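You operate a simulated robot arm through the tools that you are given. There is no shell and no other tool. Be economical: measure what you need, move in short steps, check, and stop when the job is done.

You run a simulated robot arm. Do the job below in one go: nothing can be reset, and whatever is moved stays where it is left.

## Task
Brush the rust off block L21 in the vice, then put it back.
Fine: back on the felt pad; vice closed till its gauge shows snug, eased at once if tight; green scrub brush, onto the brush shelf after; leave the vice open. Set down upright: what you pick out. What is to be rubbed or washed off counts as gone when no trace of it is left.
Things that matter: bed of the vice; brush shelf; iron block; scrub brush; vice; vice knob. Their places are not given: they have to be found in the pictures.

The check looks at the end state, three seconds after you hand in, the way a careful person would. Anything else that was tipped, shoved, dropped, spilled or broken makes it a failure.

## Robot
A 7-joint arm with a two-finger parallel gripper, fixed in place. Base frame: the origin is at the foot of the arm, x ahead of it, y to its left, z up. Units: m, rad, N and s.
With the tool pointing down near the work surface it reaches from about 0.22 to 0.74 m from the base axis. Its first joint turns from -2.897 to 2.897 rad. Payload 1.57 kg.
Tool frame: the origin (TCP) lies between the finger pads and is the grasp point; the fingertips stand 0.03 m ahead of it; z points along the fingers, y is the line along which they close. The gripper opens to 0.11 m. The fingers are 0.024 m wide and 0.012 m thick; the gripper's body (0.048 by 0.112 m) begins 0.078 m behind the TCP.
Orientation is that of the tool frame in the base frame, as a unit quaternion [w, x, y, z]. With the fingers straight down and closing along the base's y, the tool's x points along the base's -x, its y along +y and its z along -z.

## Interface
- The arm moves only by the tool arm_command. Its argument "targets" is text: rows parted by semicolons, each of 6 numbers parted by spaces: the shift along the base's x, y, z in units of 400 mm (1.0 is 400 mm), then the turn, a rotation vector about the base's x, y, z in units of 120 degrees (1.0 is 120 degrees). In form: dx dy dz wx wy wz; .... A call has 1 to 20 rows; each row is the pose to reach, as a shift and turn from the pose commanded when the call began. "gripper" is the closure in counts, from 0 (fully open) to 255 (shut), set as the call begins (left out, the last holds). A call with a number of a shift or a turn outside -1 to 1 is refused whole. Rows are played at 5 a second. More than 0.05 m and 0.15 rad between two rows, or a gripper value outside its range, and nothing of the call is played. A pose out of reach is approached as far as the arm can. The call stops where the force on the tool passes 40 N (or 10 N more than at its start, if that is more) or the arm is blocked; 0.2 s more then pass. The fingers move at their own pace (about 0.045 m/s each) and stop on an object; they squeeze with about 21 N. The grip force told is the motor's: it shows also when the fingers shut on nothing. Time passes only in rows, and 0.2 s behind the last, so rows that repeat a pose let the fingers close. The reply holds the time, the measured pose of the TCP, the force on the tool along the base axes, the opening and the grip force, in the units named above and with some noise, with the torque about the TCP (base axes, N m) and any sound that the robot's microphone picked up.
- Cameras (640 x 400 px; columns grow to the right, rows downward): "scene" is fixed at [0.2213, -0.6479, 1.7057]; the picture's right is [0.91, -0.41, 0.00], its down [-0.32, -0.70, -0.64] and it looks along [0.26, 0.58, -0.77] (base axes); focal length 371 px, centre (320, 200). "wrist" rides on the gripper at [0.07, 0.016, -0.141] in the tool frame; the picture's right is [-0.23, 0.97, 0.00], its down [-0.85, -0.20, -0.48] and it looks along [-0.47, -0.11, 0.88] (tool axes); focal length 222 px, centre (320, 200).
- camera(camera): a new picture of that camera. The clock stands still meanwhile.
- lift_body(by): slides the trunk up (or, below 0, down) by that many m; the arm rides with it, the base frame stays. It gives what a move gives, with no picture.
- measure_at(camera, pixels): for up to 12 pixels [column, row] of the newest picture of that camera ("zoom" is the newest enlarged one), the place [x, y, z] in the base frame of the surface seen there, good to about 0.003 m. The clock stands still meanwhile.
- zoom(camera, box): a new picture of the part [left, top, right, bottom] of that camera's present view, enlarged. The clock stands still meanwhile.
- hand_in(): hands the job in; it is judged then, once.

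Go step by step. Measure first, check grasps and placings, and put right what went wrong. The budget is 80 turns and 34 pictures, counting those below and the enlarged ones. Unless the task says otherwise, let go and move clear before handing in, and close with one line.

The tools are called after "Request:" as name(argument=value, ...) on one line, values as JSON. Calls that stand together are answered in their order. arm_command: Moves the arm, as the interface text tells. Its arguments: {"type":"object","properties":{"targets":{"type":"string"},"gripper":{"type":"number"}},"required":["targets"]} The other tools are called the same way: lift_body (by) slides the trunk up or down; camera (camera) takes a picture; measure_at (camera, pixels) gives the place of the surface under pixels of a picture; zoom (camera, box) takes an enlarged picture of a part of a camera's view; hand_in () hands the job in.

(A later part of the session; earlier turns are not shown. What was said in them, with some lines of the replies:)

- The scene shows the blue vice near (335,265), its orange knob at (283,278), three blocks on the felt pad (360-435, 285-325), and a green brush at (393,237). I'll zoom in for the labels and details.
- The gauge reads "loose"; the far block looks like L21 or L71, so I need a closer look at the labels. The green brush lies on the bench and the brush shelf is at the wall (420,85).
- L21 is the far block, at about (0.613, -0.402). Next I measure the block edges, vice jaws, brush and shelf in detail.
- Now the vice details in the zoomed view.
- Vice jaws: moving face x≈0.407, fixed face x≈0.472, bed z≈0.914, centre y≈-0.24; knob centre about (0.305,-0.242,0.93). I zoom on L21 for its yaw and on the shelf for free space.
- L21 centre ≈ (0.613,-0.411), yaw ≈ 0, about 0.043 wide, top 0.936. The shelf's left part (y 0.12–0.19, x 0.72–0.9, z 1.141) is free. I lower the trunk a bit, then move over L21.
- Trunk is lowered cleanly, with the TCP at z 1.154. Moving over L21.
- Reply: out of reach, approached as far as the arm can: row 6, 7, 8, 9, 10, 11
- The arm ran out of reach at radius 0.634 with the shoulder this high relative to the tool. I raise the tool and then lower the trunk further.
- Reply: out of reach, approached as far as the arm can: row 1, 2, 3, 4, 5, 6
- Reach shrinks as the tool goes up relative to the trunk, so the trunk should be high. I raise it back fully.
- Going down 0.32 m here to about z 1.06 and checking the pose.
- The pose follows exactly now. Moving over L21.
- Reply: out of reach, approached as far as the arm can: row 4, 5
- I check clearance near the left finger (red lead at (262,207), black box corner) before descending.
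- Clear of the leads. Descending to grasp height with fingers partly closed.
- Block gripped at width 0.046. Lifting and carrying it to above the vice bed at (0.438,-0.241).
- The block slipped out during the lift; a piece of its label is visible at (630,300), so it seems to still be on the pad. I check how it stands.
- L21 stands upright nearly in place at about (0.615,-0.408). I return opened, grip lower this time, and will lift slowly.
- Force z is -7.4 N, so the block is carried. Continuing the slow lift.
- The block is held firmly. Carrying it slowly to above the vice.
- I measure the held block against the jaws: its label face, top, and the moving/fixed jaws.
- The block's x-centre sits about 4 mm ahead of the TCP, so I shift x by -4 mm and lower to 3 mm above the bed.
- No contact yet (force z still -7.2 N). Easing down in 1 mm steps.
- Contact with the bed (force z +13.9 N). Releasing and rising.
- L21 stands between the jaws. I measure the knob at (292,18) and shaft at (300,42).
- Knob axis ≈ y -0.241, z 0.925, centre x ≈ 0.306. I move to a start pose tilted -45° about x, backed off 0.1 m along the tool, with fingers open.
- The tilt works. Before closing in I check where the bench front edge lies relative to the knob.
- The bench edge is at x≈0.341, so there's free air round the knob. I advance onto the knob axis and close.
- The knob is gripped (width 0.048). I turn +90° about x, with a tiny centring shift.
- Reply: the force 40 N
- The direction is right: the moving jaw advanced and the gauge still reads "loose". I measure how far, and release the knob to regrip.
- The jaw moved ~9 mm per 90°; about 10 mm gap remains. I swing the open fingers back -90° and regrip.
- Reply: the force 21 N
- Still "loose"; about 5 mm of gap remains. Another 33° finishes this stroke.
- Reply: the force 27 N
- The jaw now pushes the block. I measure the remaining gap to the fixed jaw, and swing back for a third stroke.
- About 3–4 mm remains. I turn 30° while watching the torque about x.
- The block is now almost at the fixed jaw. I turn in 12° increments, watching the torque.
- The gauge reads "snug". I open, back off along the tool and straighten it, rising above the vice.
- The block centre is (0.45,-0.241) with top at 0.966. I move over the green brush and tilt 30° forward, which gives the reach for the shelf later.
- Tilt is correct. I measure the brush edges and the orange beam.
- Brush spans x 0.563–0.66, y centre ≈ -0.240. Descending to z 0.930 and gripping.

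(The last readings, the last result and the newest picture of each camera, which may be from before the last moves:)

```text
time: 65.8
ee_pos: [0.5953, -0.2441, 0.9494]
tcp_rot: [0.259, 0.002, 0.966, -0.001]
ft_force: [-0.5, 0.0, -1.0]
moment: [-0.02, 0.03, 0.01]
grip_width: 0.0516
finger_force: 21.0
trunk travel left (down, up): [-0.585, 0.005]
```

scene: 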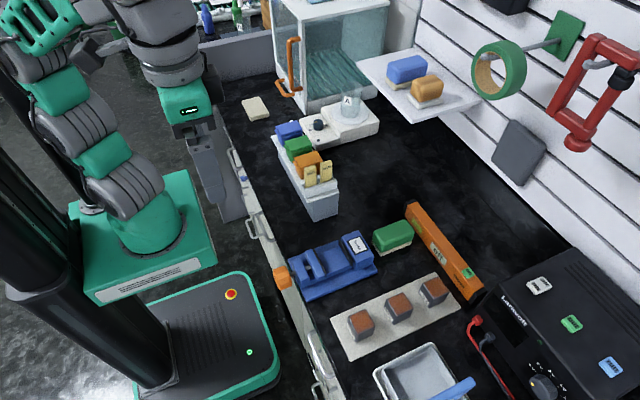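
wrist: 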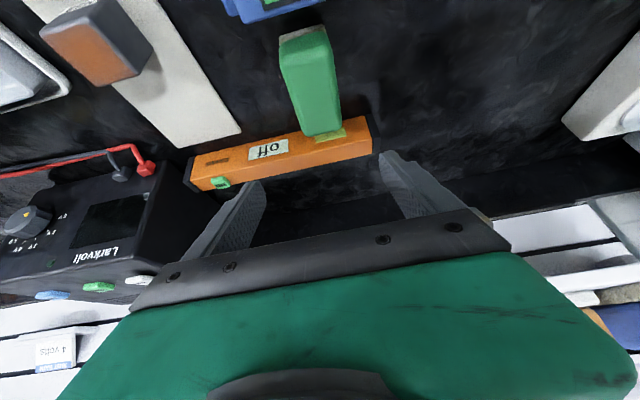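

Brush held (width 0.0516). Lifting and moving over the block at hover height.

Request:
arm_command(targets="0 0 0.06 0 0 0; 0 0 0.12 0 0 0; 0 0 0.18 0 0 0; -0.06 0 0.22 0 0 0; -0.13 0 0.22 0 0 0; -0.2 0 0.22 0 0 0; -0.27 0 0.22 0 0 0; -0.33 0 0.22 0 0 0; -0.38 0.002 0.22 0 0 0; -0.38 0.002 0.18 0 0 0; -0.38 0.002 0.18 0 0 0")

Request:
zoom(camera="scene", box=[265, 180, 425, 280])

```text
time: 68.2
ee_pos: [0.4414, -0.2421, 1.0195]
tcp_rot: [0.259, 0.0, 0.966, 0.001]
ft_force: [0.7, -0.1, -0.5]
moment: [0.02, -0.01, -0.03]
grip_width: 0.0517
finger_force: 20.4
trunk travel left (down, up): [-0.585, 0.005]
```

```text
4.00 times, centred on (345, 230) of scene
```

zoom: 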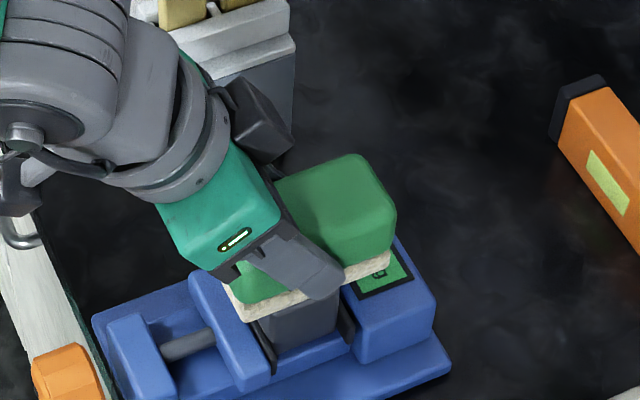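

The brush hovers level right over the block; the gauge stays green. Lowering gently to contact.

Request:
arm_command(targets="0 0 -0.004 0 0 0; 0 0 -0.008 0 0 0; 0 0 -0.008 0 0 0")

Request:
arm_command(targets="0 0 -0.003 0 0 0; 0 0 -0.005 0 0 0; 0 0 -0.005 0 0 0")

```text
time: 69.0
ee_pos: [0.4428, -0.2418, 1.0182]
tcp_rot: [0.258, 0.001, 0.966, -0.001]
ft_force: [0.4, 0.3, -1.2]
moment: [0.0, 0.05, -0.02]
grip_width: 0.052
finger_force: 21.1
trunk travel left (down, up): [-0.585, 0.005]
```

```text
time: 69.8
ee_pos: [0.4427, -0.2425, 1.0156]
tcp_rot: [0.258, 0.0, 0.966, 0.0]
ft_force: [0.1, 0.5, -1.2]
moment: [0.02, 0.0, 0.02]
grip_width: 0.0517
finger_force: 21.3
trunk travel left (down, up): [-0.585, 0.005]
```

Request:
arm_command(targets="0 0 -0.0025 0 0 0; 0 0 -0.005 0 0 0; 0 0 -0.005 0 0 0")

Request:
arm_command(targets="0 0 -0.0025 0 0 0; 0 0 -0.005 0 0 0; 0 0 -0.005 0 0 0")

```text
time: 70.6
ee_pos: [0.442, -0.2422, 1.0146]
tcp_rot: [0.259, 0.0, 0.966, 0.0]
ft_force: [-0.1, -0.6, -0.2]
moment: [0.05, 0.02, 0.03]
grip_width: 0.0518
finger_force: 21.2
trunk travel left (down, up): [-0.585, 0.005]
```

```text
time: 71.4
ee_pos: [0.4415, -0.2435, 1.0152]
tcp_rot: [0.261, 0.0, 0.965, -0.001]
ft_force: [-0.7, 2.6, 14.1]
moment: [0.19, 0.34, -0.01]
grip_width: 0.0518
finger_force: 21.1
trunk travel left (down, up): [-0.585, 0.005]
```

Contact at 14 N. I scrub with strokes along x and y.

Request:
arm_command(targets="0.02 0 0.001 0 0 0; 0.04 0 0.001 0 0 0; 0.01 0 0.001 0 0 0; -0.02 0 0.001 0 0 0; -0.03 0 0.001 0 0 0; 0 0.02 0.001 0 0 0; 0.03 0.03 0.001 0 0 0; 0 0.03 0.001 0 0 0; -0.03 0.03 0.001 0 0 0; 0 0 0.001 0 0 0; 0.03 -0.03 0.001 0 0 0; 0 -0.03 0.001 0 0 0; -0.03 -0.03 0.001 0 0 0; 0 0 0.001 0 0 0; 0.03 0.02 0.001 0 0 0; 0 -0.02 0.001 0 0 0; -0.03 0.02 0.001 0 0 0; 0 0.02 0.001 0 0 0; 0 -0.02 0.001 0 0 0; 0 0 0.001 0 0 0")

Request:
arm_command(targets="0.03 0 0 0 0 0; 0.05 0 0 0 0 0; 0.02 0 0 0 0 0; -0.02 0 0 0 0 0; 0.02 0 0 0 0 0; 0.05 0.02 0 0 0 0; 0 0.02 0 0 0 0; -0.03 0.03 0 0 0 0; 0 0.03 0 0 0 0; 0.03 0.03 0 0 0 0; 0.03 -0.02 0 0 0 0; 0 -0.03 0 0 0 0; -0.03 -0.03 0 0 0 0; 0.02 -0.03 0 0 0 0; 0.02 0 0 0 0 0; 0 0 0 0 0 0; 0 0 0.03 0 0 0; 0 0 0.1 0 0 0; 0 0 0.1 0 0 0")

```text
time: 75.6
ee_pos: [0.4428, -0.2412, 1.012]
tcp_rot: [0.257, 0.001, 0.966, 0.0]
ft_force: [-0.8, 0.4, 4.9]
moment: [-0.04, -0.13, -0.03]
grip_width: 0.0516
finger_force: 21.3
trunk travel left (down, up): [-0.585, 0.005]
```

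```text
time: 79.6
ee_pos: [0.4423, -0.2418, 1.0551]
tcp_rot: [0.258, 0.001, 0.966, -0.001]
ft_force: [1.0, -0.8, -1.4]
moment: [0.03, 0.02, 0.03]
grip_width: 0.0521
finger_force: 20.4
trunk travel left (down, up): [-0.585, 0.005]
```

Scrubbing ran without trouble. I move the brush aside (+x) to see the top of the block.

Request:
arm_command(targets="0.08 0.02 0.03 0 0 0; 0.18 0.05 0.06 0 0 0; 0.28 0.1 0.06 0 0 0; 0.36 0.15 0.06 0 0 0; 0.36 0.15 0.06 0 0 0")

Request:
zoom(camera="scene", box=[309, 210, 405, 270])

```text
time: 80.8
ee_pos: [0.5855, -0.1859, 1.0788]
tcp_rot: [0.258, 0.001, 0.966, -0.001]
ft_force: [0.5, -0.3, -1.6]
moment: [0.02, 0.01, 0.01]
grip_width: 0.0515
finger_force: 21.0
trunk travel left (down, up): [-0.585, 0.005]
```

```text
6.67 times, centred on (357, 240) of scene
```

zoom: 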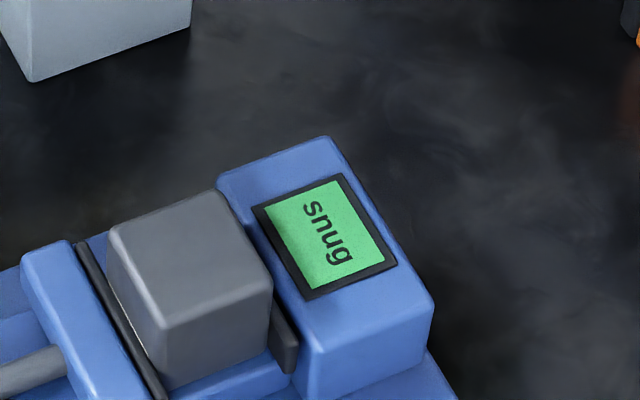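

The block top is clean grey and the gauge shows snug. I carry the brush up and across toward the free left part of the shelf.

Request:
arm_command(targets="0 0 0.1 0 0 0; 0 0 0.2 0 0 0; 0 0 0.3 0 0 0; 0 0.05 0.37 0 0 0; 0 0.15 0.38 0 0 0; 0 0.25 0.38 0 0 0; 0 0.35 0.38 0 0 0; 0 0.45 0.38 0 0 0; 0 0.55 0.38 0 0 0; 0 0.65 0.38 0 0 0; 0 0.75 0.38 0 0 0; 0 0.8525 0.38 0 0 0; 0 0.8525 0.38 0 0 0")

Request:
camera(camera="scene")

```text
time: 83.6
ee_pos: [0.5903, 0.1596, 1.2294]
tcp_rot: [0.259, 0.001, 0.966, 0.0]
ft_force: [0.3, -0.1, -1.1]
moment: [-0.01, 0.01, -0.01]
grip_width: 0.0518
finger_force: 21.3
trunk travel left (down, up): [-0.585, 0.005]
```

```text
8 pictures are left
```

scene: 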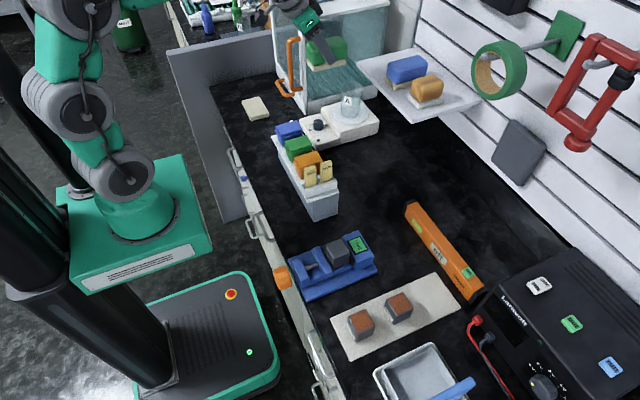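

Clear so far. I move forward over the free shelf slot.

Request:
arm_command(targets="0.08 0 0 0 0 0; 0.16 0 0 0 0 0; 0.24 -0.003 0 0 0 0; 0.31 -0.006 0 0 0 0; 0.38 -0.008 0 0 0 0; 0.44 -0.008 -0.005 0 0 0; 0.44 -0.008 -0.02 0 0 0; 0.44 -0.008 -0.02 0 0 0")

Request:
zoom(camera="scene", box=[310, 10, 470, 110])

```text
time: 85.4
ee_pos: [0.7664, 0.1553, 1.2199]
tcp_rot: [0.26, 0.0, 0.966, 0.0]
ft_force: [0.5, 0.3, -2.5]
moment: [-0.03, 0.01, 0.0]
grip_width: 0.0516
finger_force: 20.9
trunk travel left (down, up): [-0.585, 0.005]
```

```text
4.00 times, centred on (390, 60) of scene
```

zoom: 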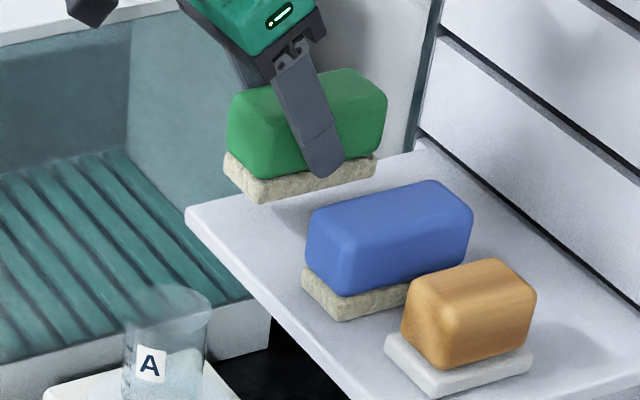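

Reach is fine. I measure the clearance to the blue brush and shelf edge.

Request:
measure_at(camera="zoom", pixels=[[265, 190], [225, 165], [370, 165], [303, 285], [340, 310], [312, 215], [195, 215], [215, 210], [300, 265], [400, 160], [290, 215], [435, 182]])

```text
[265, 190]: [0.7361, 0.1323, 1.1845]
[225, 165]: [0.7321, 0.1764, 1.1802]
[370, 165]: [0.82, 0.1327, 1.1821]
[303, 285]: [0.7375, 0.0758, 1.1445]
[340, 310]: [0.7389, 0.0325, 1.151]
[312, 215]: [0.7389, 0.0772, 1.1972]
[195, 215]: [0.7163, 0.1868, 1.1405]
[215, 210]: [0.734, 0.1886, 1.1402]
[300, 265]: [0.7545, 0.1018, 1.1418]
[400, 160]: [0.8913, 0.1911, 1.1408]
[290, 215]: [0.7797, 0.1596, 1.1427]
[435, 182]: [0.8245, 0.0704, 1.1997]
```

Clearances are good (blue's side at y≈0.08, green at 0.131–0.178). Lowering to just above the shelf.

Request:
arm_command(targets="0 0 -0.02 0 0 0; 0 0 -0.04 0 0 0; 0 0 -0.06 0 0 0; 0 0 -0.068 0 0 0; 0 0 -0.068 0 0 0")

Request:
arm_command(targets="0 0 -0.0025 0 0 0; 0 0 -0.005 0 0 0; 0 0 -0.005 0 0 0")

```text
time: 86.6
ee_pos: [0.7635, 0.1571, 1.1944]
tcp_rot: [0.259, 0.0, 0.966, 0.0]
ft_force: [1.6, -0.1, -2.0]
moment: [0.02, 0.03, 0.0]
grip_width: 0.0514
finger_force: 21.2
trunk travel left (down, up): [-0.585, 0.005]
```

```text
time: 87.4
ee_pos: [0.7626, 0.1561, 1.1903]
tcp_rot: [0.26, 0.001, 0.966, -0.001]
ft_force: [-0.1, -0.1, -1.1]
moment: [-0.03, 0.01, 0.0]
grip_width: 0.0516
finger_force: 20.8
trunk travel left (down, up): [-0.585, 0.005]
```

Request:
arm_command(targets="0 0 -0.0025 0 0 0; 0 0 -0.005 0 0 0; 0 0 -0.005 0 0 0")

Request:
arm_command(targets="0 0 -0.0015 0 0 0; 0 0 -0.003 0 0 0; 0 0 -0.003 0 0 0")

```text
time: 88.2
ee_pos: [0.7634, 0.1561, 1.1903]
tcp_rot: [0.259, 0.0, 0.966, 0.0]
ft_force: [0.4, -0.6, -0.6]
moment: [0.01, 0.02, 0.01]
grip_width: 0.0516
finger_force: 20.7
trunk travel left (down, up): [-0.585, 0.005]
```

```text
time: 89.0
ee_pos: [0.7637, 0.1561, 1.1888]
tcp_rot: [0.259, 0.001, 0.966, 0.0]
ft_force: [0.0, 0.4, -2.3]
moment: [-0.01, -0.01, 0.04]
grip_width: 0.0512
finger_force: 21.2
trunk travel left (down, up): [-0.585, 0.005]
```

Request:
arm_command(targets="0 0 -0.0025 0 0 0; 0 0 -0.004 0 0 0; 0 0 -0.004 0 0 0")

Request:
arm_command(targets="0 0 -0.0015 0 0 0; 0 0 -0.003 0 0 0; 0 0 -0.003 0 0 0")

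```text
time: 89.8
ee_pos: [0.7638, 0.1574, 1.1904]
tcp_rot: [0.259, 0.001, 0.966, -0.001]
ft_force: [0.1, 0.2, 1.4]
moment: [-0.01, -0.13, 0.01]
grip_width: 0.0521
finger_force: 21.2
trunk travel left (down, up): [-0.585, 0.005]
```

```text
time: 90.6
ee_pos: [0.7639, 0.1546, 1.1895]
tcp_rot: [0.262, 0.0, 0.965, 0.001]
ft_force: [1.6, 1.6, 13.0]
moment: [-0.06, 0.4, -0.09]
grip_width: 0.0515
finger_force: 21.3
trunk travel left (down, up): [-0.585, 0.005]
```

Contact with the shelf at 13 N. Opening moderately and retreating along the tool axis.

Request:
arm_command(targets="0 0 0.002 0 0 0; 0 0 0.002 0 0 0; 0 0 0.002 0 0 0; 0 0 0.002 0 0 0; -0.02 0 0.037 0 0 0; -0.05 0 0.088 0 0 0; -0.1 0 0.15 0 0 0; -0.18 0 0.18 0 0 0; -0.28 0 0.18 0 0 0; -0.38 0 0.18 0 0 0; -0.44 0 0.18 0 0 0; -0.44 0 0.18 0 0 0", gripper=85)

Request:
camera(camera="scene")

```text
time: 93.2
ee_pos: [0.5883, 0.1582, 1.256]
tcp_rot: [0.259, 0.001, 0.966, 0.0]
ft_force: [0.2, -0.2, 0.5]
moment: [0.0, -0.01, -0.03]
grip_width: 0.0736
finger_force: 0.1
trunk travel left (down, up): [-0.585, 0.005]
```

```text
6 pictures are left
```

scene: 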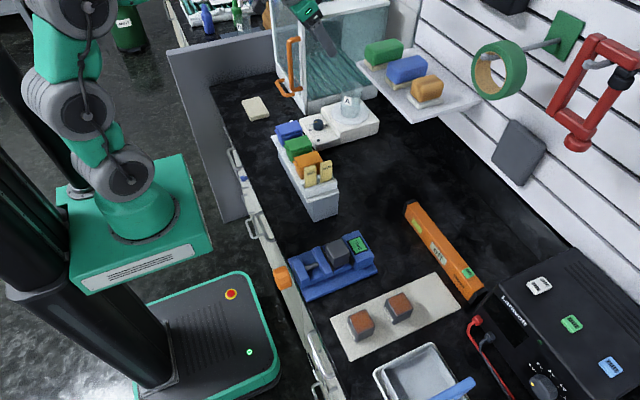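

The green brush stands on the shelf next to the blue one, nothing else disturbed. Moving back toward the vice, straightening the tool.

Request:
arm_command(targets="-0.045 -0.08 0 0 0.02 0; -0.09 -0.17 0 0 0.05 0; -0.14 -0.26 0 0 0.08 0; -0.19 -0.35 0 0 0.11 0; -0.24 -0.44 0 0 0.14 0; -0.29 -0.53 0 0 0.17 0; -0.34 -0.62 -0.02 0 0.2 0; -0.385 -0.71 -0.05 0 0.23 0; -0.43 -0.8 -0.09 0 0.25 0; -0.47 -0.895 -0.125 0 0.25 0; -0.47 -0.895 -0.125 0 0.25 0", gripper=0)

```text
time: 95.6
ee_pos: [0.3967, -0.2029, 1.2068]
tcp_rot: [0.0, 0.0, 1.0, 0.0]
ft_force: [0.6, 0.9, 0.1]
moment: [-0.04, -0.02, -0.02]
grip_width: 0.11
finger_force: 0.1
trunk travel left (down, up): [-0.585, 0.005]
```

Now the tilted +45° approach to the knob, then advancing onto its axis.

Request:
arm_command(targets="-0.075 -0.08 -0.03 0.04 0 0; -0.15 -0.16 -0.06 0.09 0 0; -0.222 -0.23 -0.1 0.15 0 0; -0.222 -0.26 -0.18 0.21 0 0; -0.222 -0.273 -0.27 0.27 0 0; -0.222 -0.273 -0.36 0.33 0 0; -0.222 -0.273 -0.45 0.375 0 0; -0.222 -0.273 -0.525 0.375 0 0; -0.222 -0.229 -0.569 0.375 0 0; -0.222 -0.185 -0.613 0.375 0 0; -0.222 -0.141 -0.657 0.375 0 0; -0.222 -0.096 -0.702 0.375 0 0; -0.222 -0.096 -0.702 0.375 0 0")

Request:
arm_command(targets="0 0 0 0 0 0; 0 0 0 0 0 0; 0 0 0 0 0 0; 0 0 0 0 0 0; 0 0 0 0 0 0; 0 0 0 0 0 0", gripper=255)

```text
time: 98.4
ee_pos: [0.3117, -0.2381, 0.9266]
tcp_rot: [0.0, 0.001, 0.924, 0.382]
ft_force: [-0.2, -0.2, 0.7]
moment: [-0.03, -0.03, 0.0]
grip_width: 0.1099
finger_force: 0.1
out of reach, approached as far as the arm can: row 4, 5, 6, 7, 8, 9
trunk travel left (down, up): [-0.585, 0.005]
```

```text
time: 100.0
ee_pos: [0.3116, -0.2411, 0.9257]
tcp_rot: [-0.001, 0.002, 0.924, 0.382]
ft_force: [-10.1, -14.3, -22.6]
moment: [-0.12, -0.86, 0.07]
grip_width: 0.0488
finger_force: 45.2
trunk travel left (down, up): [-0.585, 0.005]
stopped in row 6: the force on the tool passed its limit (the readings are from after the stop); the commanded pose is now the measured one
```

Gripped. Turning -90° to loosen.

Request:
arm_command(targets="0 0 0 -0.068 0 0; 0 0 0 -0.136 0 0; 0 0 0 -0.204 0 0; 0 0 0 -0.272 0 0; 0 0 0 -0.34 0 0; 0 0 0 -0.408 0 0; 0 0 0 -0.476 0 0; 0 0 0 -0.544 0 0; 0 0 0 -0.612 0 0; 0 0 0 -0.68 0 0; 0 0 0 -0.75 0 0; 0 0 0 -0.75 0 0")

```text
time: 100.3
ee_pos: [0.3103, -0.2416, 0.9256]
tcp_rot: [-0.002, 0.003, 0.931, 0.366]
ft_force: [-6.5, -12.2, -13.0]
moment: [-0.05, -0.59, 0.0]
grip_width: 0.049
finger_force: 45.2
trunk travel left (down, up): [-0.585, 0.005]
stopped in row 1: the force on the tool passed its limit (the readings are from after the stop); the commanded pose is now the measured one
```

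Lateral misfit caused the stop; I add a 1 mm centring shift and continue.

Request:
arm_command(targets="-0.005 -0.002 -0.002 0 0 0; -0.005 -0.002 -0.002 -0.05 0 0; -0.005 -0.002 -0.002 -0.1 0 0; -0.005 -0.002 -0.002 -0.15 0 0; -0.005 -0.002 -0.001 -0.2 0 0; -0.005 -0.002 0 -0.26 0 0; -0.005 -0.002 0 -0.32 0 0; -0.005 -0.002 0 -0.38 0 0; -0.005 -0.002 0 -0.44 0 0; -0.005 -0.002 0 -0.5 0 0; -0.005 -0.002 0 -0.56 0 0; -0.005 -0.002 0 -0.62 0 0; -0.005 -0.002 0 -0.68 0 0; -0.005 -0.002 0 -0.73 0 0; -0.005 -0.002 0 -0.73 0 0")

```text
time: 103.5
ee_pos: [0.3103, -0.2381, 0.925]
tcp_rot: [0.0, 0.001, 0.924, -0.382]
ft_force: [12.4, 6.2, 10.7]
moment: [-0.03, 0.76, 0.55]
grip_width: 0.0486
finger_force: 45.5
trunk travel left (down, up): [-0.585, 0.005]
```

One stroke done. Release, swing back +90°, regrip, and turn another -90°.

Request:
arm_command(targets="0 0 0 0 0 0; 0 0 0 0 0 0; 0 0 0 0 0 0; 0 0 0 0 0 0; 0 0 0 0.068 0 0; 0 0 0 0.136 0 0; 0 0 0 0.204 0 0; 0 0 0 0.272 0 0; 0 0 0 0.34 0 0; 0 0 0 0.408 0 0; 0 0 0 0.476 0 0; 0 0 0 0.544 0 0; 0 0 0 0.612 0 0; 0 0 0 0.68 0 0; 0 0 0 0.74 0 0; 0 0 0 0.74 0 0", gripper=60)

Request:
arm_command(targets="0 0 0 0 0 0; 0 0 0 0 0 0; 0 0 0 0 0 0; 0 0 0 0 0 0; 0 0 0 0 0 0", gripper=255)

Request:
arm_command(targets="0 0 0 -0.05 0 0; 0 0 0 -0.1 0 0; 0 0 0 -0.15 0 0; 0 0 0 -0.2 0 0; 0 0 0 -0.26 0 0; 0 0 0 -0.32 0 0; 0 0 0 -0.38 0 0; 0 0 0 -0.44 0 0; 0 0 0 -0.5 0 0; 0 0 0 -0.56 0 0; 0 0 0 -0.62 0 0; 0 0 0 -0.68 0 0; 0 0 0 -0.74 0 0; 0 0 0 -0.74 0 0")

```text
time: 106.9
ee_pos: [0.3094, -0.2392, 0.9269]
tcp_rot: [-0.001, 0.003, 0.927, 0.376]
ft_force: [-0.5, -0.6, 0.6]
moment: [-0.02, -0.01, -0.01]
grip_width: 0.0844
finger_force: 0.2
trunk travel left (down, up): [-0.585, 0.005]
```

```text
time: 108.1
ee_pos: [0.3097, -0.2402, 0.9268]
tcp_rot: [-0.002, 0.004, 0.927, 0.376]
ft_force: [-9.7, -14.9, -34.7]
moment: [-0.06, -0.57, -0.34]
grip_width: 0.0487
finger_force: 41.0
trunk travel left (down, up): [-0.585, 0.005]
```

```text
time: 108.4
ee_pos: [0.3098, -0.2395, 0.9243]
tcp_rot: [-0.001, 0.005, 0.933, 0.359]
ft_force: [-8.1, -15.3, -19.6]
moment: [-0.01, -0.8, -0.4]
grip_width: 0.0486
finger_force: 45.4
trunk travel left (down, up): [-0.585, 0.005]
stopped in row 1: the force on the tool passed its limit (the readings are from after the stop); the commanded pose is now the measured one
```

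Same misfit as before; continuing with the centring shift that worked.

Request:
arm_command(targets="-0.005 -0.003 -0.003 0 0 0; -0.005 -0.003 -0.003 -0.05 0 0; -0.005 -0.002 -0.002 -0.1 0 0; -0.005 -0.002 -0.001 -0.15 0 0; -0.005 -0.002 0 -0.2 0 0; -0.005 -0.002 0.002 -0.26 0 0; -0.005 -0.002 0.003 -0.32 0 0; -0.005 -0.002 0.003 -0.38 0 0; -0.005 -0.002 0.003 -0.44 0 0; -0.005 -0.002 0.003 -0.5 0 0; -0.005 -0.002 0.003 -0.56 0 0; -0.005 -0.002 0.003 -0.62 0 0; -0.005 -0.002 0.003 -0.68 0 0; -0.005 -0.002 0.003 -0.72 0 0; -0.005 -0.002 0.003 -0.72 0 0")

Request:
arm_command(targets="0 0 0 0 0 0; 0 0 0 0 0 0; 0 0 0 0 0 0; 0 0 0 0 0 0; 0 0 0 0.068 0 0; 0 0 0 0.136 0 0; 0 0 0 0.204 0 0; 0 0 0 0.272 0 0; 0 0 0 0.34 0 0; 0 0 0 0.408 0 0; 0 0 0 0.476 0 0; 0 0 0 0.544 0 0; 0 0 0 0.612 0 0; 0 0 0 0.68 0 0; 0 0 0 0.72 0 0; 0 0 0 0.72 0 0", gripper=60)

Request:
zoom(camera="scene", box=[265, 210, 425, 310])

```text
time: 109.9
ee_pos: [0.3098, -0.2399, 0.9259]
tcp_rot: [-0.001, 0.003, 0.997, 0.078]
ft_force: [4.4, -7.7, -20.5]
moment: [-0.08, -0.56, 0.04]
grip_width: 0.0484
finger_force: 45.2
trunk travel left (down, up): [-0.585, 0.005]
stopped in row 7: the force on the tool passed its limit (the readings are from after the stop); the commanded pose is now the measured one
```

```text
time: 112.4
ee_pos: [0.2934, -0.1958, 0.8962]
tcp_rot: [0.007, 0.002, 0.846, 0.532]
ft_force: [2.2, -13.5, 8.5]
moment: [0.03, 0.17, 0.21]
grip_width: 0.0843
finger_force: 0.1
out of reach, approached as far as the arm can: row 11, 12
trunk travel left (down, up): [-0.585, 0.005]
stopped in row 12: the force on the tool passed its limit (the readings are from after the stop); the commanded pose is now the measured one
```

```text
4.00 times, centred on (345, 260) of scene
```

zoom: 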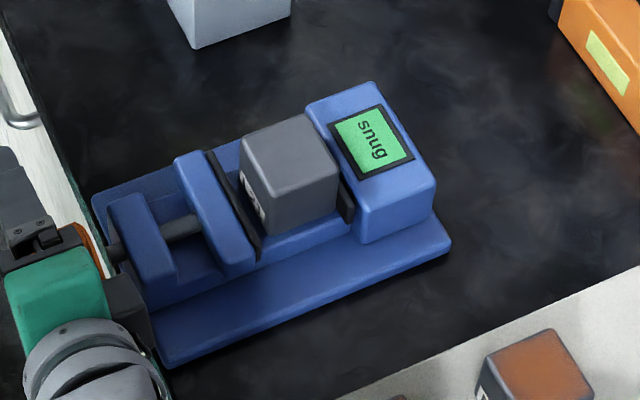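

The third batch call over-rotated the open fingers (tilt 64°, pressed on the knob); the bench is undisturbed and the jaw has already opened ~9 mm. I re-centre on the knob with a +35° tilt, fingers wide.

Request:
arm_command(targets="0.005 -0.028 0.012 0 0 0; 0.01 -0.057 0.03 0 0 0; 0.02 -0.085 0.05 0 0 0; 0.034 -0.113 0.0745 0 0 0; 0.034 -0.113 0.0745 -0.06 0 0; 0.034 -0.113 0.0745 -0.12 0 0; 0.034 -0.113 0.0745 -0.18 0 0; 0.034 -0.113 0.0745 -0.245 0 0; 0.034 -0.113 0.0745 -0.245 0 0", gripper=20)

```text
time: 114.4
ee_pos: [0.3049, -0.2374, 0.9236]
tcp_rot: [0.005, 0.001, 0.953, 0.304]
ft_force: [0.1, 0.3, 0.2]
moment: [-0.02, -0.04, 0.04]
grip_width: 0.1013
finger_force: 0.1
out of reach, approached as far as the arm can: row 1, 2, 3, 4, 5
trunk travel left (down, up): [-0.585, 0.005]
```

Free and centred again (tilt 35°). Gripping.

Request:
arm_command(targets="0.004 -0.006 0.003 0 0 0; 0.004 -0.006 0.003 0 0 0; 0.004 -0.006 0.003 0 0 0; 0.004 -0.006 0.003 0 0 0; 0.004 -0.006 0.003 0 0 0; 0.004 -0.006 0.003 0 0 0", gripper=255)

```text
time: 115.8
ee_pos: [0.3059, -0.2416, 0.9264]
tcp_rot: [0.006, 0.001, 0.953, 0.303]
ft_force: [1.3, 3.1, 9.4]
moment: [0.0, 0.43, -0.03]
grip_width: 0.0481
finger_force: 41.1
trunk travel left (down, up): [-0.585, 0.005]
```

Gripped with low side force. Turning -80°.

Request:
arm_command(targets="0 0 0 -0.05 0 0; 0 0 0 -0.1 0 0; 0 0 0 -0.15 0 0; 0 0 0 -0.2 0 0; 0 0 0 -0.26 0 0; 0 0 0 -0.32 0 0; 0 0 0 -0.38 0 0; 0 0 0 -0.44 0 0; 0 0 0 -0.5 0 0; 0 0 0 -0.56 0 0; 0 0 0 -0.62 0 0; 0 0 0 -0.66 0 0; 0 0 0 -0.66 0 0")

```text
time: 118.6
ee_pos: [0.3067, -0.2382, 0.9268]
tcp_rot: [0.005, -0.003, 0.927, -0.374]
ft_force: [0.6, 25.2, 15.6]
moment: [-0.05, -0.45, -0.16]
grip_width: 0.0484
finger_force: 45.2
trunk travel left (down, up): [-0.585, 0.005]
```

Turned. Release, back off along the tool and straighten, then look.

Request:
arm_command(targets="0 0 0 0 0 0; 0 0 0 0 0 0; 0 0 0 0 0 0; 0 0 0 0 0 0; 0 0.05 0.052 0 0 0; 0 0.1 0.104 0 0 0; 0 0.172 0.18 0 0 0; 0 0.16 0.24 0.06 0 0; 0 0.13 0.3 0.12 0 0; 0 0.1 0.34 0.18 0 0; 0 0.06 0.36 0.24 0 0; 0 0.03 0.36 0.3 0 0; 0 0 0.36 0.366 0 0; 0 0 0.36 0.366 0 0", gripper=40)

Request:
zoom(camera="scene", box=[265, 210, 425, 310])

```text
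time: 121.6
ee_pos: [0.3076, -0.2403, 1.071]
tcp_rot: [0.006, -0.001, 1.0, 0.001]
ft_force: [0.4, 0.2, -0.4]
moment: [0.01, 0.0, 0.02]
grip_width: 0.0927
finger_force: 0.0
trunk travel left (down, up): [-0.585, 0.005]
```

```text
4.00 times, centred on (345, 260) of scene
```

zoom: 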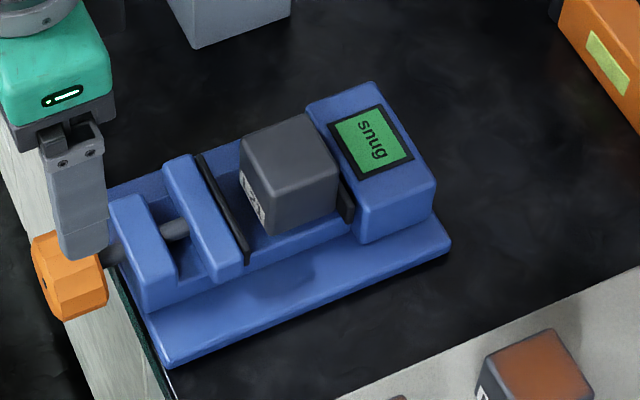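

The jaw is back near its starting opening and L21 stands free. I move over the block and descend with fingers straddling it.

Request:
arm_command(targets="0.09 0 0 0 0.006 0; 0.18 -0.001 0 0 0.006 0; 0.27 -0.002 0 0 0.006 0; 0.3525 -0.002 0 0 0.006 0; 0.3525 -0.002 -0.06 0 0.006 0; 0.3525 -0.002 -0.12 0 0.006 0; 0.3525 -0.002 -0.18 0 0.006 0; 0.3525 -0.002 -0.23 0 0.006 0; 0.3525 -0.002 -0.27 0 0.006 0; 0.3525 -0.002 -0.303 0 0.006 0; 0.3525 -0.002 -0.303 0 0.006 0", gripper=70)

Request:
measure_at(camera="zoom", pixels=[[290, 155], [242, 150], [335, 180], [270, 190], [305, 118], [200, 158], [245, 255]])

```text
time: 124.0
ee_pos: [0.4496, -0.2432, 0.9481]
tcp_rot: [-0.001, -0.001, 1.0, 0.0]
ft_force: [0.2, 0.4, -0.5]
moment: [0.01, -0.03, 0.02]
grip_width: 0.0797
finger_force: 0.0
trunk travel left (down, up): [-0.585, 0.005]
```

```text
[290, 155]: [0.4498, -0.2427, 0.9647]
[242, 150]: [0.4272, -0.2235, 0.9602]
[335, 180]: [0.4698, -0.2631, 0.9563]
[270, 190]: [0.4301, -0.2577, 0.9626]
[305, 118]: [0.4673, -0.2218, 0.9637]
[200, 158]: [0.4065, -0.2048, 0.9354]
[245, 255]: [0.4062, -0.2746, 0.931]
```

The block centre is (0.45,-0.243), straight under the tool. Closing and lifting slowly.

Request:
arm_command(targets="0 0 0 0 0 0; 0 0 0 0 0 0; 0 0 0 0 0 0; 0 0 0 0 0 0; 0 0 0 0 0 0; 0 0 0 0 0 0; 0 0 0.005 0 0 0; 0 0 0.01 0 0 0; 0 0 0.02 0 0 0; 0 0 0.035 0 0 0; 0 0 0.055 0 0 0; 0 0 0.075 0 0 0; 0 0 0.095 0 0 0; 0 0 0.115 0 0 0; 0 0 0.135 0 0 0; 0 0 0.155 0 0 0; 0 0 0.165 0 0 0; 0 0 0.165 0 0 0", gripper=255)

```text
time: 127.8
ee_pos: [0.4481, -0.2419, 1.0146]
tcp_rot: [-0.001, -0.001, 1.0, 0.0]
ft_force: [1.2, -0.1, -7.8]
moment: [-0.03, -0.01, -0.01]
grip_width: 0.046
finger_force: 20.9
trunk travel left (down, up): [-0.585, 0.005]
```

Block held (-7.8 N). Carrying it slowly back over its place on the pad.

Request:
arm_command(targets="0.01 -0.01 0 0 0 0; 0.03 -0.03 0 0 0 0; 0.06 -0.06 0 0 0 0; 0.09 -0.09 0 0 0 0; 0.12 -0.12 0 0 0 0; 0.15 -0.15 0 0 0 0; 0.18 -0.18 0 0 0 0; 0.21 -0.21 0 0 0 0; 0.24 -0.24 0 0 0 0; 0.27 -0.27 0 0 0 0; 0.3 -0.3 0 0 0 0; 0.33 -0.33 -0.01 0 0 0; 0.36 -0.36 -0.02 0 0 0; 0.385 -0.385 -0.03 0 0 0; 0.4 -0.405 -0.04 0 0 0; 0.4125 -0.4175 -0.05 0 0 0; 0.4125 -0.4175 -0.05 0 0 0")

```text
time: 131.4
ee_pos: [0.61, -0.408, 0.9947]
tcp_rot: [0.0, 0.0, 1.0, 0.001]
ft_force: [0.4, 0.1, -6.9]
moment: [0.02, -0.02, -0.03]
grip_width: 0.0459
finger_force: 20.8
trunk travel left (down, up): [-0.585, 0.005]
```

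In place over the pad. Lowering to just above it.

Request:
arm_command(targets="0.003 0 -0.025 0 0 0; 0.006 0 -0.05 0 0 0; 0.006 0 -0.075 0 0 0; 0.006 0 -0.1 0 0 0; 0.006 0 -0.125 0 0 0; 0.006 0 -0.15 0 0 0; 0.006 0 -0.17 0 0 0; 0.006 0 -0.18 0 0 0; 0.006 0 -0.18 0 0 0")

Request:
arm_command(targets="0 0 -0.0025 0 0 0; 0 0 -0.005 0 0 0; 0 0 -0.005 0 0 0")

```text
time: 133.4
ee_pos: [0.6148, -0.4095, 0.922]
tcp_rot: [-0.001, -0.001, 1.0, 0.001]
ft_force: [-0.3, 0.6, -7.5]
moment: [0.03, 0.0, 0.0]
grip_width: 0.0459
finger_force: 21.2
out of reach, approached as far as the arm can: row 2, 3, 4
trunk travel left (down, up): [-0.585, 0.005]
```

```text
time: 134.2
ee_pos: [0.6152, -0.4091, 0.9204]
tcp_rot: [-0.001, -0.001, 1.0, 0.001]
ft_force: [-0.1, 1.0, -6.9]
moment: [0.02, 0.0, -0.01]
grip_width: 0.0461
finger_force: 20.9
trunk travel left (down, up): [-0.585, 0.005]
```

Request:
arm_command(targets="0 0 -0.0025 0 0 0; 0 0 -0.005 0 0 0; 0 0 -0.005 0 0 0")

Request:
arm_command(targets="0 0 -0.0015 0 0 0; 0 0 -0.003 0 0 0; 0 0 -0.003 0 0 0")

```text
time: 135.0
ee_pos: [0.6144, -0.409, 0.9194]
tcp_rot: [-0.001, -0.001, 1.0, 0.001]
ft_force: [-1.6, -0.2, -3.5]
moment: [-0.14, 0.12, 0.02]
grip_width: 0.0459
finger_force: 21.2
trunk travel left (down, up): [-0.585, 0.005]
```

```text
time: 135.8
ee_pos: [0.6148, -0.4086, 0.9184]
tcp_rot: [0.001, -0.001, 1.0, 0.0]
ft_force: [0.1, -0.4, 4.9]
moment: [0.11, 0.3, 0.0]
grip_width: 0.046
finger_force: 19.8
trunk travel left (down, up): [-0.585, 0.005]
```

The block rests on the pad (+4.9 N). Releasing, rising and taking a look.

Request:
arm_command(targets="0 0 0 0 0 0; 0 0 0 0 0 0; 0 0 0 0 0 0; 0 0 0.04 0 0 0; 0 0 0.09 0 0 0; -0.01 0 0.16 0 0 0; -0.03 0 0.24 0 0 0; -0.1 0.04 0.32 0 0 0; -0.2 0.1 0.4 0 0 0; -0.3 0.16 0.48 0 0 0; -0.38 0.2 0.56 0 0 0; -0.46 0.26 0.6 0 0 0; -0.54 0.34 0.62 0 0 0; -0.54 0.34 0.62 0 0 0", gripper=75)

Request:
zoom(camera="scene", box=[260, 190, 500, 340])

```text
refused: row 9 steps farther than a row can; nothing moved
```

```text
2.67 times, centred on (380, 265) of scene
```

zoom: 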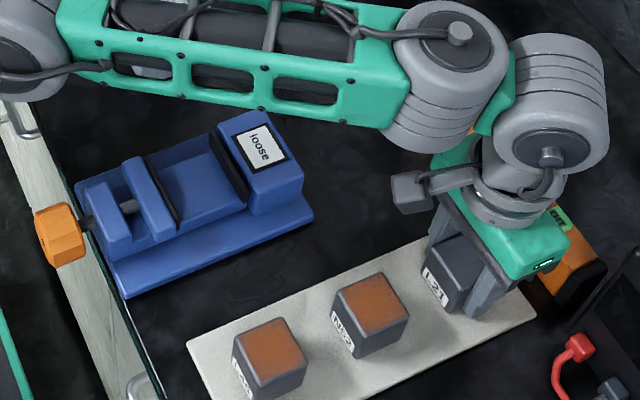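

The move was refused for step size; the picture shows L21 on the pad and the gauge now at "loose". I repeat with smaller steps.

Request:
arm_command(targets="0 0 0 0 0 0; 0 0 0 0 0 0; 0 0 0 0 0 0; 0 0 0.04 0 0 0; 0 0 0.09 0 0 0; -0.01 0 0.16 0 0 0; -0.03 0 0.24 0 0 0; -0.08 0.03 0.31 0 0 0; -0.14 0.06 0.38 0 0 0; -0.2 0.1 0.44 0 0 0; -0.26 0.14 0.5 0 0 0; -0.32 0.18 0.55 0 0 0; -0.39 0.22 0.58 0 0 0; -0.46 0.27 0.6 0 0 0; -0.54 0.32 0.62 0 0 0; -0.54 0.32 0.62 0 0 0", gripper=75)

Request:
zoom(camera="scene", box=[260, 190, 500, 340])

```text
time: 138.2
ee_pos: [0.5068, -0.3486, 0.9254]
tcp_rot: [-0.1, -0.006, 0.992, 0.081]
ft_force: [-7.1, 3.2, 12.2]
moment: [-0.24, 0.23, -0.3]
grip_width: 0.0721
finger_force: 0.1
out of reach, approached as far as the arm can: row 8, 9, 10
trunk travel left (down, up): [-0.585, 0.005]
stopped in row 11: the force on the tool passed its limit (the readings are from after the stop); the commanded pose is now the measured one
```

```text
2.67 times, centred on (380, 265) of scene
```

zoom: 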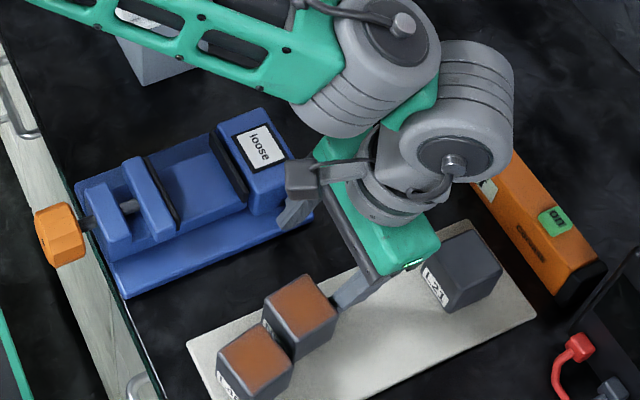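

The retreat hit an out-of-reach stretch and swung, shoving N52 and the near block; this must be put right. I measure both blocks and lift the hand straight up, restoring its orientation.

Request:
measure_at(camera="zoom", pixels=[[301, 304], [267, 303], [303, 279], [333, 304], [300, 332], [254, 359], [219, 355], [257, 333], [289, 362], [248, 391], [462, 265], [316, 340]])

Request:
arm_command(targets="0 0 0.03 0 0 0; 0 0 0.08 0 0 0; 0 0 0.16 0 0 0; 0 0 0.24 0 0 0; -0.01 0 0.3 -0.026 -0.032 -0.002; -0.02 0 0.32 -0.052 -0.064 -0.004; -0.03 0 0.32 -0.077 -0.0955 -0.006; -0.03 0 0.32 -0.077 -0.0955 -0.006")

```text
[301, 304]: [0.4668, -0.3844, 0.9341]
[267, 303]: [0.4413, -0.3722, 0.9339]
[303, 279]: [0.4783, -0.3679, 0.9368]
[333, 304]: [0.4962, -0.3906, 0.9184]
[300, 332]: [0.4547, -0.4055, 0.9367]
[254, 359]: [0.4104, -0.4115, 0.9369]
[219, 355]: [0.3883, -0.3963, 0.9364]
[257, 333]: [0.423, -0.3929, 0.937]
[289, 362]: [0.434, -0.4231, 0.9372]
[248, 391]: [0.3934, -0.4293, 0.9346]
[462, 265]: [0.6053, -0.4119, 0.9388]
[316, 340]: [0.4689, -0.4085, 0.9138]
```

```text
time: 140.0
ee_pos: [0.4988, -0.348, 1.0532]
tcp_rot: [0.0, -0.001, 1.0, -0.001]
ft_force: [0.1, 0.9, 0.1]
moment: [-0.04, -0.02, 0.0]
grip_width: 0.0773
finger_force: 0.1
trunk travel left (down, up): [-0.585, 0.005]
```

Hand is up and straight. N52 is at (0.467,-0.387) yawed ~12°, the near block at (0.411,-0.411) yawed ~5°; originally they were at about (0.520,-0.411) and (0.426,-0.412), yaw 0. I grip N52 first.

Request:
arm_command(targets="-0.04 -0.05 -0.02 0 0 0.05; -0.08 -0.0975 -0.05 0 0 0.1; -0.08 -0.0975 -0.12 0 0 0.1; -0.08 -0.0975 -0.19 0 0 0.1; -0.08 -0.0975 -0.26 0 0 0.1; -0.08 -0.0975 -0.31 0 0 0.1; -0.08 -0.0975 -0.3375 0 0 0.1; -0.08 -0.0975 -0.3375 0 0 0.1", gripper=75)

Request:
arm_command(targets="0 0 0 0 0 0; 0 0 0 0 0 0; 0 0 0 0 0 0; 0 0 0 0 0 0; 0 0 0 0 0 0; 0 0 0 0 0 0; 0 0 0.005 0 0 0; 0 0 0.012 0 0 0; 0 0 0.022 0 0 0; 0 0 0.035 0 0 0; 0 0 0.045 0 0 0; 0 0 0.045 0 0 0", gripper=255)

```text
time: 141.8
ee_pos: [0.4651, -0.3854, 0.9182]
tcp_rot: [0.0, -0.106, 0.994, -0.002]
ft_force: [-1.3, 0.3, 4.7]
moment: [-0.16, -0.06, -0.04]
grip_width: 0.0773
finger_force: 0.0
trunk travel left (down, up): [-0.585, 0.005]
```

```text
time: 144.4
ee_pos: [0.4647, -0.3857, 0.9353]
tcp_rot: [-0.001, -0.107, 0.994, -0.001]
ft_force: [0.6, -0.1, -7.5]
moment: [0.0, -0.01, 0.02]
grip_width: 0.0456
finger_force: 21.4
trunk travel left (down, up): [-0.585, 0.005]
```

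N52 is gripped and lifted (-7.5 N). Moving it back to its place, yaw straightened, and setting it down at the same height.

Request:
arm_command(targets="0.02 -0.01 0 0 0 -0.02; 0.045 -0.02 0 0 0 -0.04; 0.07 -0.035 0 0 0 -0.06; 0.095 -0.048 0 0 0 -0.08; 0.12 -0.06 0 0 0 -0.1; 0.1325 -0.064 0 0 0 -0.1; 0.1325 -0.064 -0.012 0 0 -0.1; 0.1325 -0.064 -0.024 0 0 -0.1; 0.1325 -0.064 -0.034 0 0 -0.1; 0.1325 -0.064 -0.04 0 0 -0.1; 0.1325 -0.064 -0.043 0 0 -0.1; 0.1325 -0.064 -0.043 0 0 -0.1")

```text
time: 147.0
ee_pos: [0.5179, -0.4123, 0.9192]
tcp_rot: [-0.001, -0.002, 1.0, -0.001]
ft_force: [0.4, 0.2, -7.0]
moment: [0.01, 0.0, 0.02]
grip_width: 0.0459
finger_force: 20.7
trunk travel left (down, up): [-0.585, 0.005]
```

Still hanging by a hair (-7 N). I lower 2 mm more, release, rise, and go over to the near block.

Request:
arm_command(targets="0 0 -0.0025 0 0 0; 0 0 -0.005 0 0 0; 0 0 -0.005 0 0 0")

Request:
arm_command(targets="0 0 0 0 0 0; 0 0 0 0 0 0; 0 0 0 0 0 0; 0 0 0.04 0 0 0; 0 0 0.1 0 0 0; 0 0 0.17 0 0 0; 0 0 0.2 0 0 0; 0 0 0.2 0 0 0", gripper=75)

Request:
arm_command(targets="-0.08 0 0 0 0 0.014; -0.16 0 0 0 0 0.028; -0.23 0.001 0 0 0 0.042; -0.269 0.002 0 0 0 0.042; -0.269 0.002 0 0 0 0.042")

```text
time: 147.8
ee_pos: [0.5187, -0.4121, 0.9173]
tcp_rot: [-0.001, -0.003, 1.0, -0.001]
ft_force: [0.7, -0.2, -6.8]
moment: [0.06, -0.04, 0.04]
grip_width: 0.0459
finger_force: 21.0
trunk travel left (down, up): [-0.585, 0.005]
```

```text
time: 149.6
ee_pos: [0.519, -0.4122, 0.9979]
tcp_rot: [0.0, -0.001, 1.0, -0.001]
ft_force: [0.1, -0.1, 0.1]
moment: [0.02, -0.01, -0.01]
grip_width: 0.0774
finger_force: 0.0
trunk travel left (down, up): [-0.585, 0.005]
```

```text
time: 150.8
ee_pos: [0.4115, -0.4122, 0.9956]
tcp_rot: [0.0, -0.046, 0.999, -0.001]
ft_force: [-0.2, -0.2, -0.1]
moment: [0.01, 0.02, 0.01]
grip_width: 0.0776
finger_force: 0.0
trunk travel left (down, up): [-0.585, 0.005]
```

Now the near block: descend, grip, and lift slightly.

Request:
arm_command(targets="0 0 -0.06 0 0 0; 0 0 -0.12 0 0 0; 0 0 -0.17 0 0 0; 0 0 -0.195 0 0 0; 0 0 -0.195 0 0 0")

Request:
arm_command(targets="0 0 0 0 0 0; 0 0 0 0 0 0; 0 0 0 0 0 0; 0 0 0 0 0 0; 0 0 0 0 0 0; 0 0 0 0 0 0; 0 0 0.005 0 0 0; 0 0 0.012 0 0 0; 0 0 0.022 0 0 0; 0 0 0.03 0 0 0; 0 0 0.03 0 0 0", gripper=255)

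```text
time: 152.0
ee_pos: [0.4089, -0.4122, 0.9191]
tcp_rot: [-0.001, -0.047, 0.999, -0.001]
ft_force: [-0.4, -0.2, 0.0]
moment: [0.01, 0.0, 0.0]
grip_width: 0.0773
finger_force: 0.0
trunk travel left (down, up): [-0.585, 0.005]
```

```text
time: 154.4
ee_pos: [0.4097, -0.4104, 0.9298]
tcp_rot: [-0.002, -0.046, 0.999, -0.001]
ft_force: [0.8, -0.1, -6.2]
moment: [0.0, 0.0, -0.03]
grip_width: 0.0457
finger_force: 21.2
trunk travel left (down, up): [-0.585, 0.005]
```

Held. Shifting it +15 mm, straightening, setting down, releasing, rising straight up, then a check picture.

Request:
arm_command(targets="0.013 0 0 0 0 -0.014; 0.026 0 0 0 0 -0.028; 0.039 0 0 0 0 -0.042; 0.039 0 -0.012 0 0 -0.042; 0.039 0 -0.022 0 0 -0.042; 0.039 0 -0.03 0 0 -0.042; 0.039 0 -0.033 0 0 -0.042; 0.039 0 -0.033 0 0 -0.042")

Request:
arm_command(targets="0 0 0 0 0 0; 0 0 0 0 0 0; 0 0 0 0 0 0; 0 0 0.04 0 0 0; 0 0 0.1 0 0 0; 0 0 0.18 0 0 0; 0 0 0.26 0 0 0; -0.06 0.06 0.32 0 0 0; -0.12 0.14 0.38 0 0 0; -0.18 0.22 0.44 0 0 0; -0.22 0.3 0.5 0 0 0; -0.26 0.38 0.54 0 0 0; -0.26 0.38 0.54 0 0 0", gripper=75)

Request:
zoom(camera="scene", box=[260, 190, 500, 340])

```text
time: 156.2
ee_pos: [0.4262, -0.4111, 0.9194]
tcp_rot: [0.0, -0.003, 1.0, -0.001]
ft_force: [-1.1, 1.8, 7.8]
moment: [0.37, 0.38, -0.04]
grip_width: 0.046
finger_force: 20.6
trunk travel left (down, up): [-0.585, 0.005]
```

```text
time: 159.0
ee_pos: [0.3222, -0.2613, 1.1342]
tcp_rot: [-0.001, -0.002, 1.0, -0.001]
ft_force: [-0.3, -0.3, 0.5]
moment: [0.01, 0.01, 0.01]
grip_width: 0.0778
finger_force: 0.1
trunk travel left (down, up): [-0.585, 0.005]
```

```text
2.67 times, centred on (380, 265) of scene
```

zoom: 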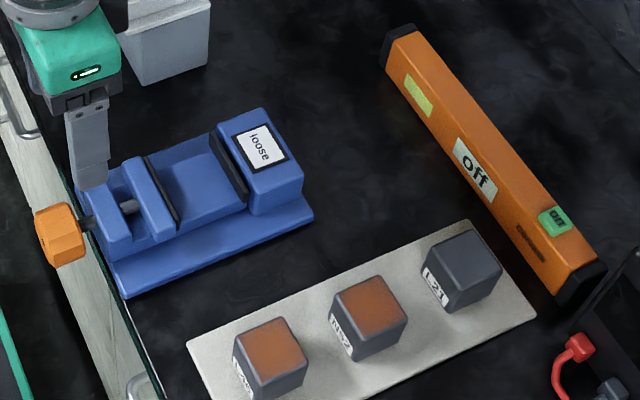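

The picture matches the start: L48, N52 and L21 stand upright in their places on the pad, L21's top is clean, and the gauge says "loose" with the vice open. The hand is clear, so I'm handing in.

Request:
hand_in()

```text
The job is handed in.
```

L21 is brushed clean on top and back upright on the felt pad, the vice is open, and the green brush is on its shelf. While I pulled away at the end, the hand shoved N52 and the near block (L48), so I set both back upright where they had stood, judged from the pictures.
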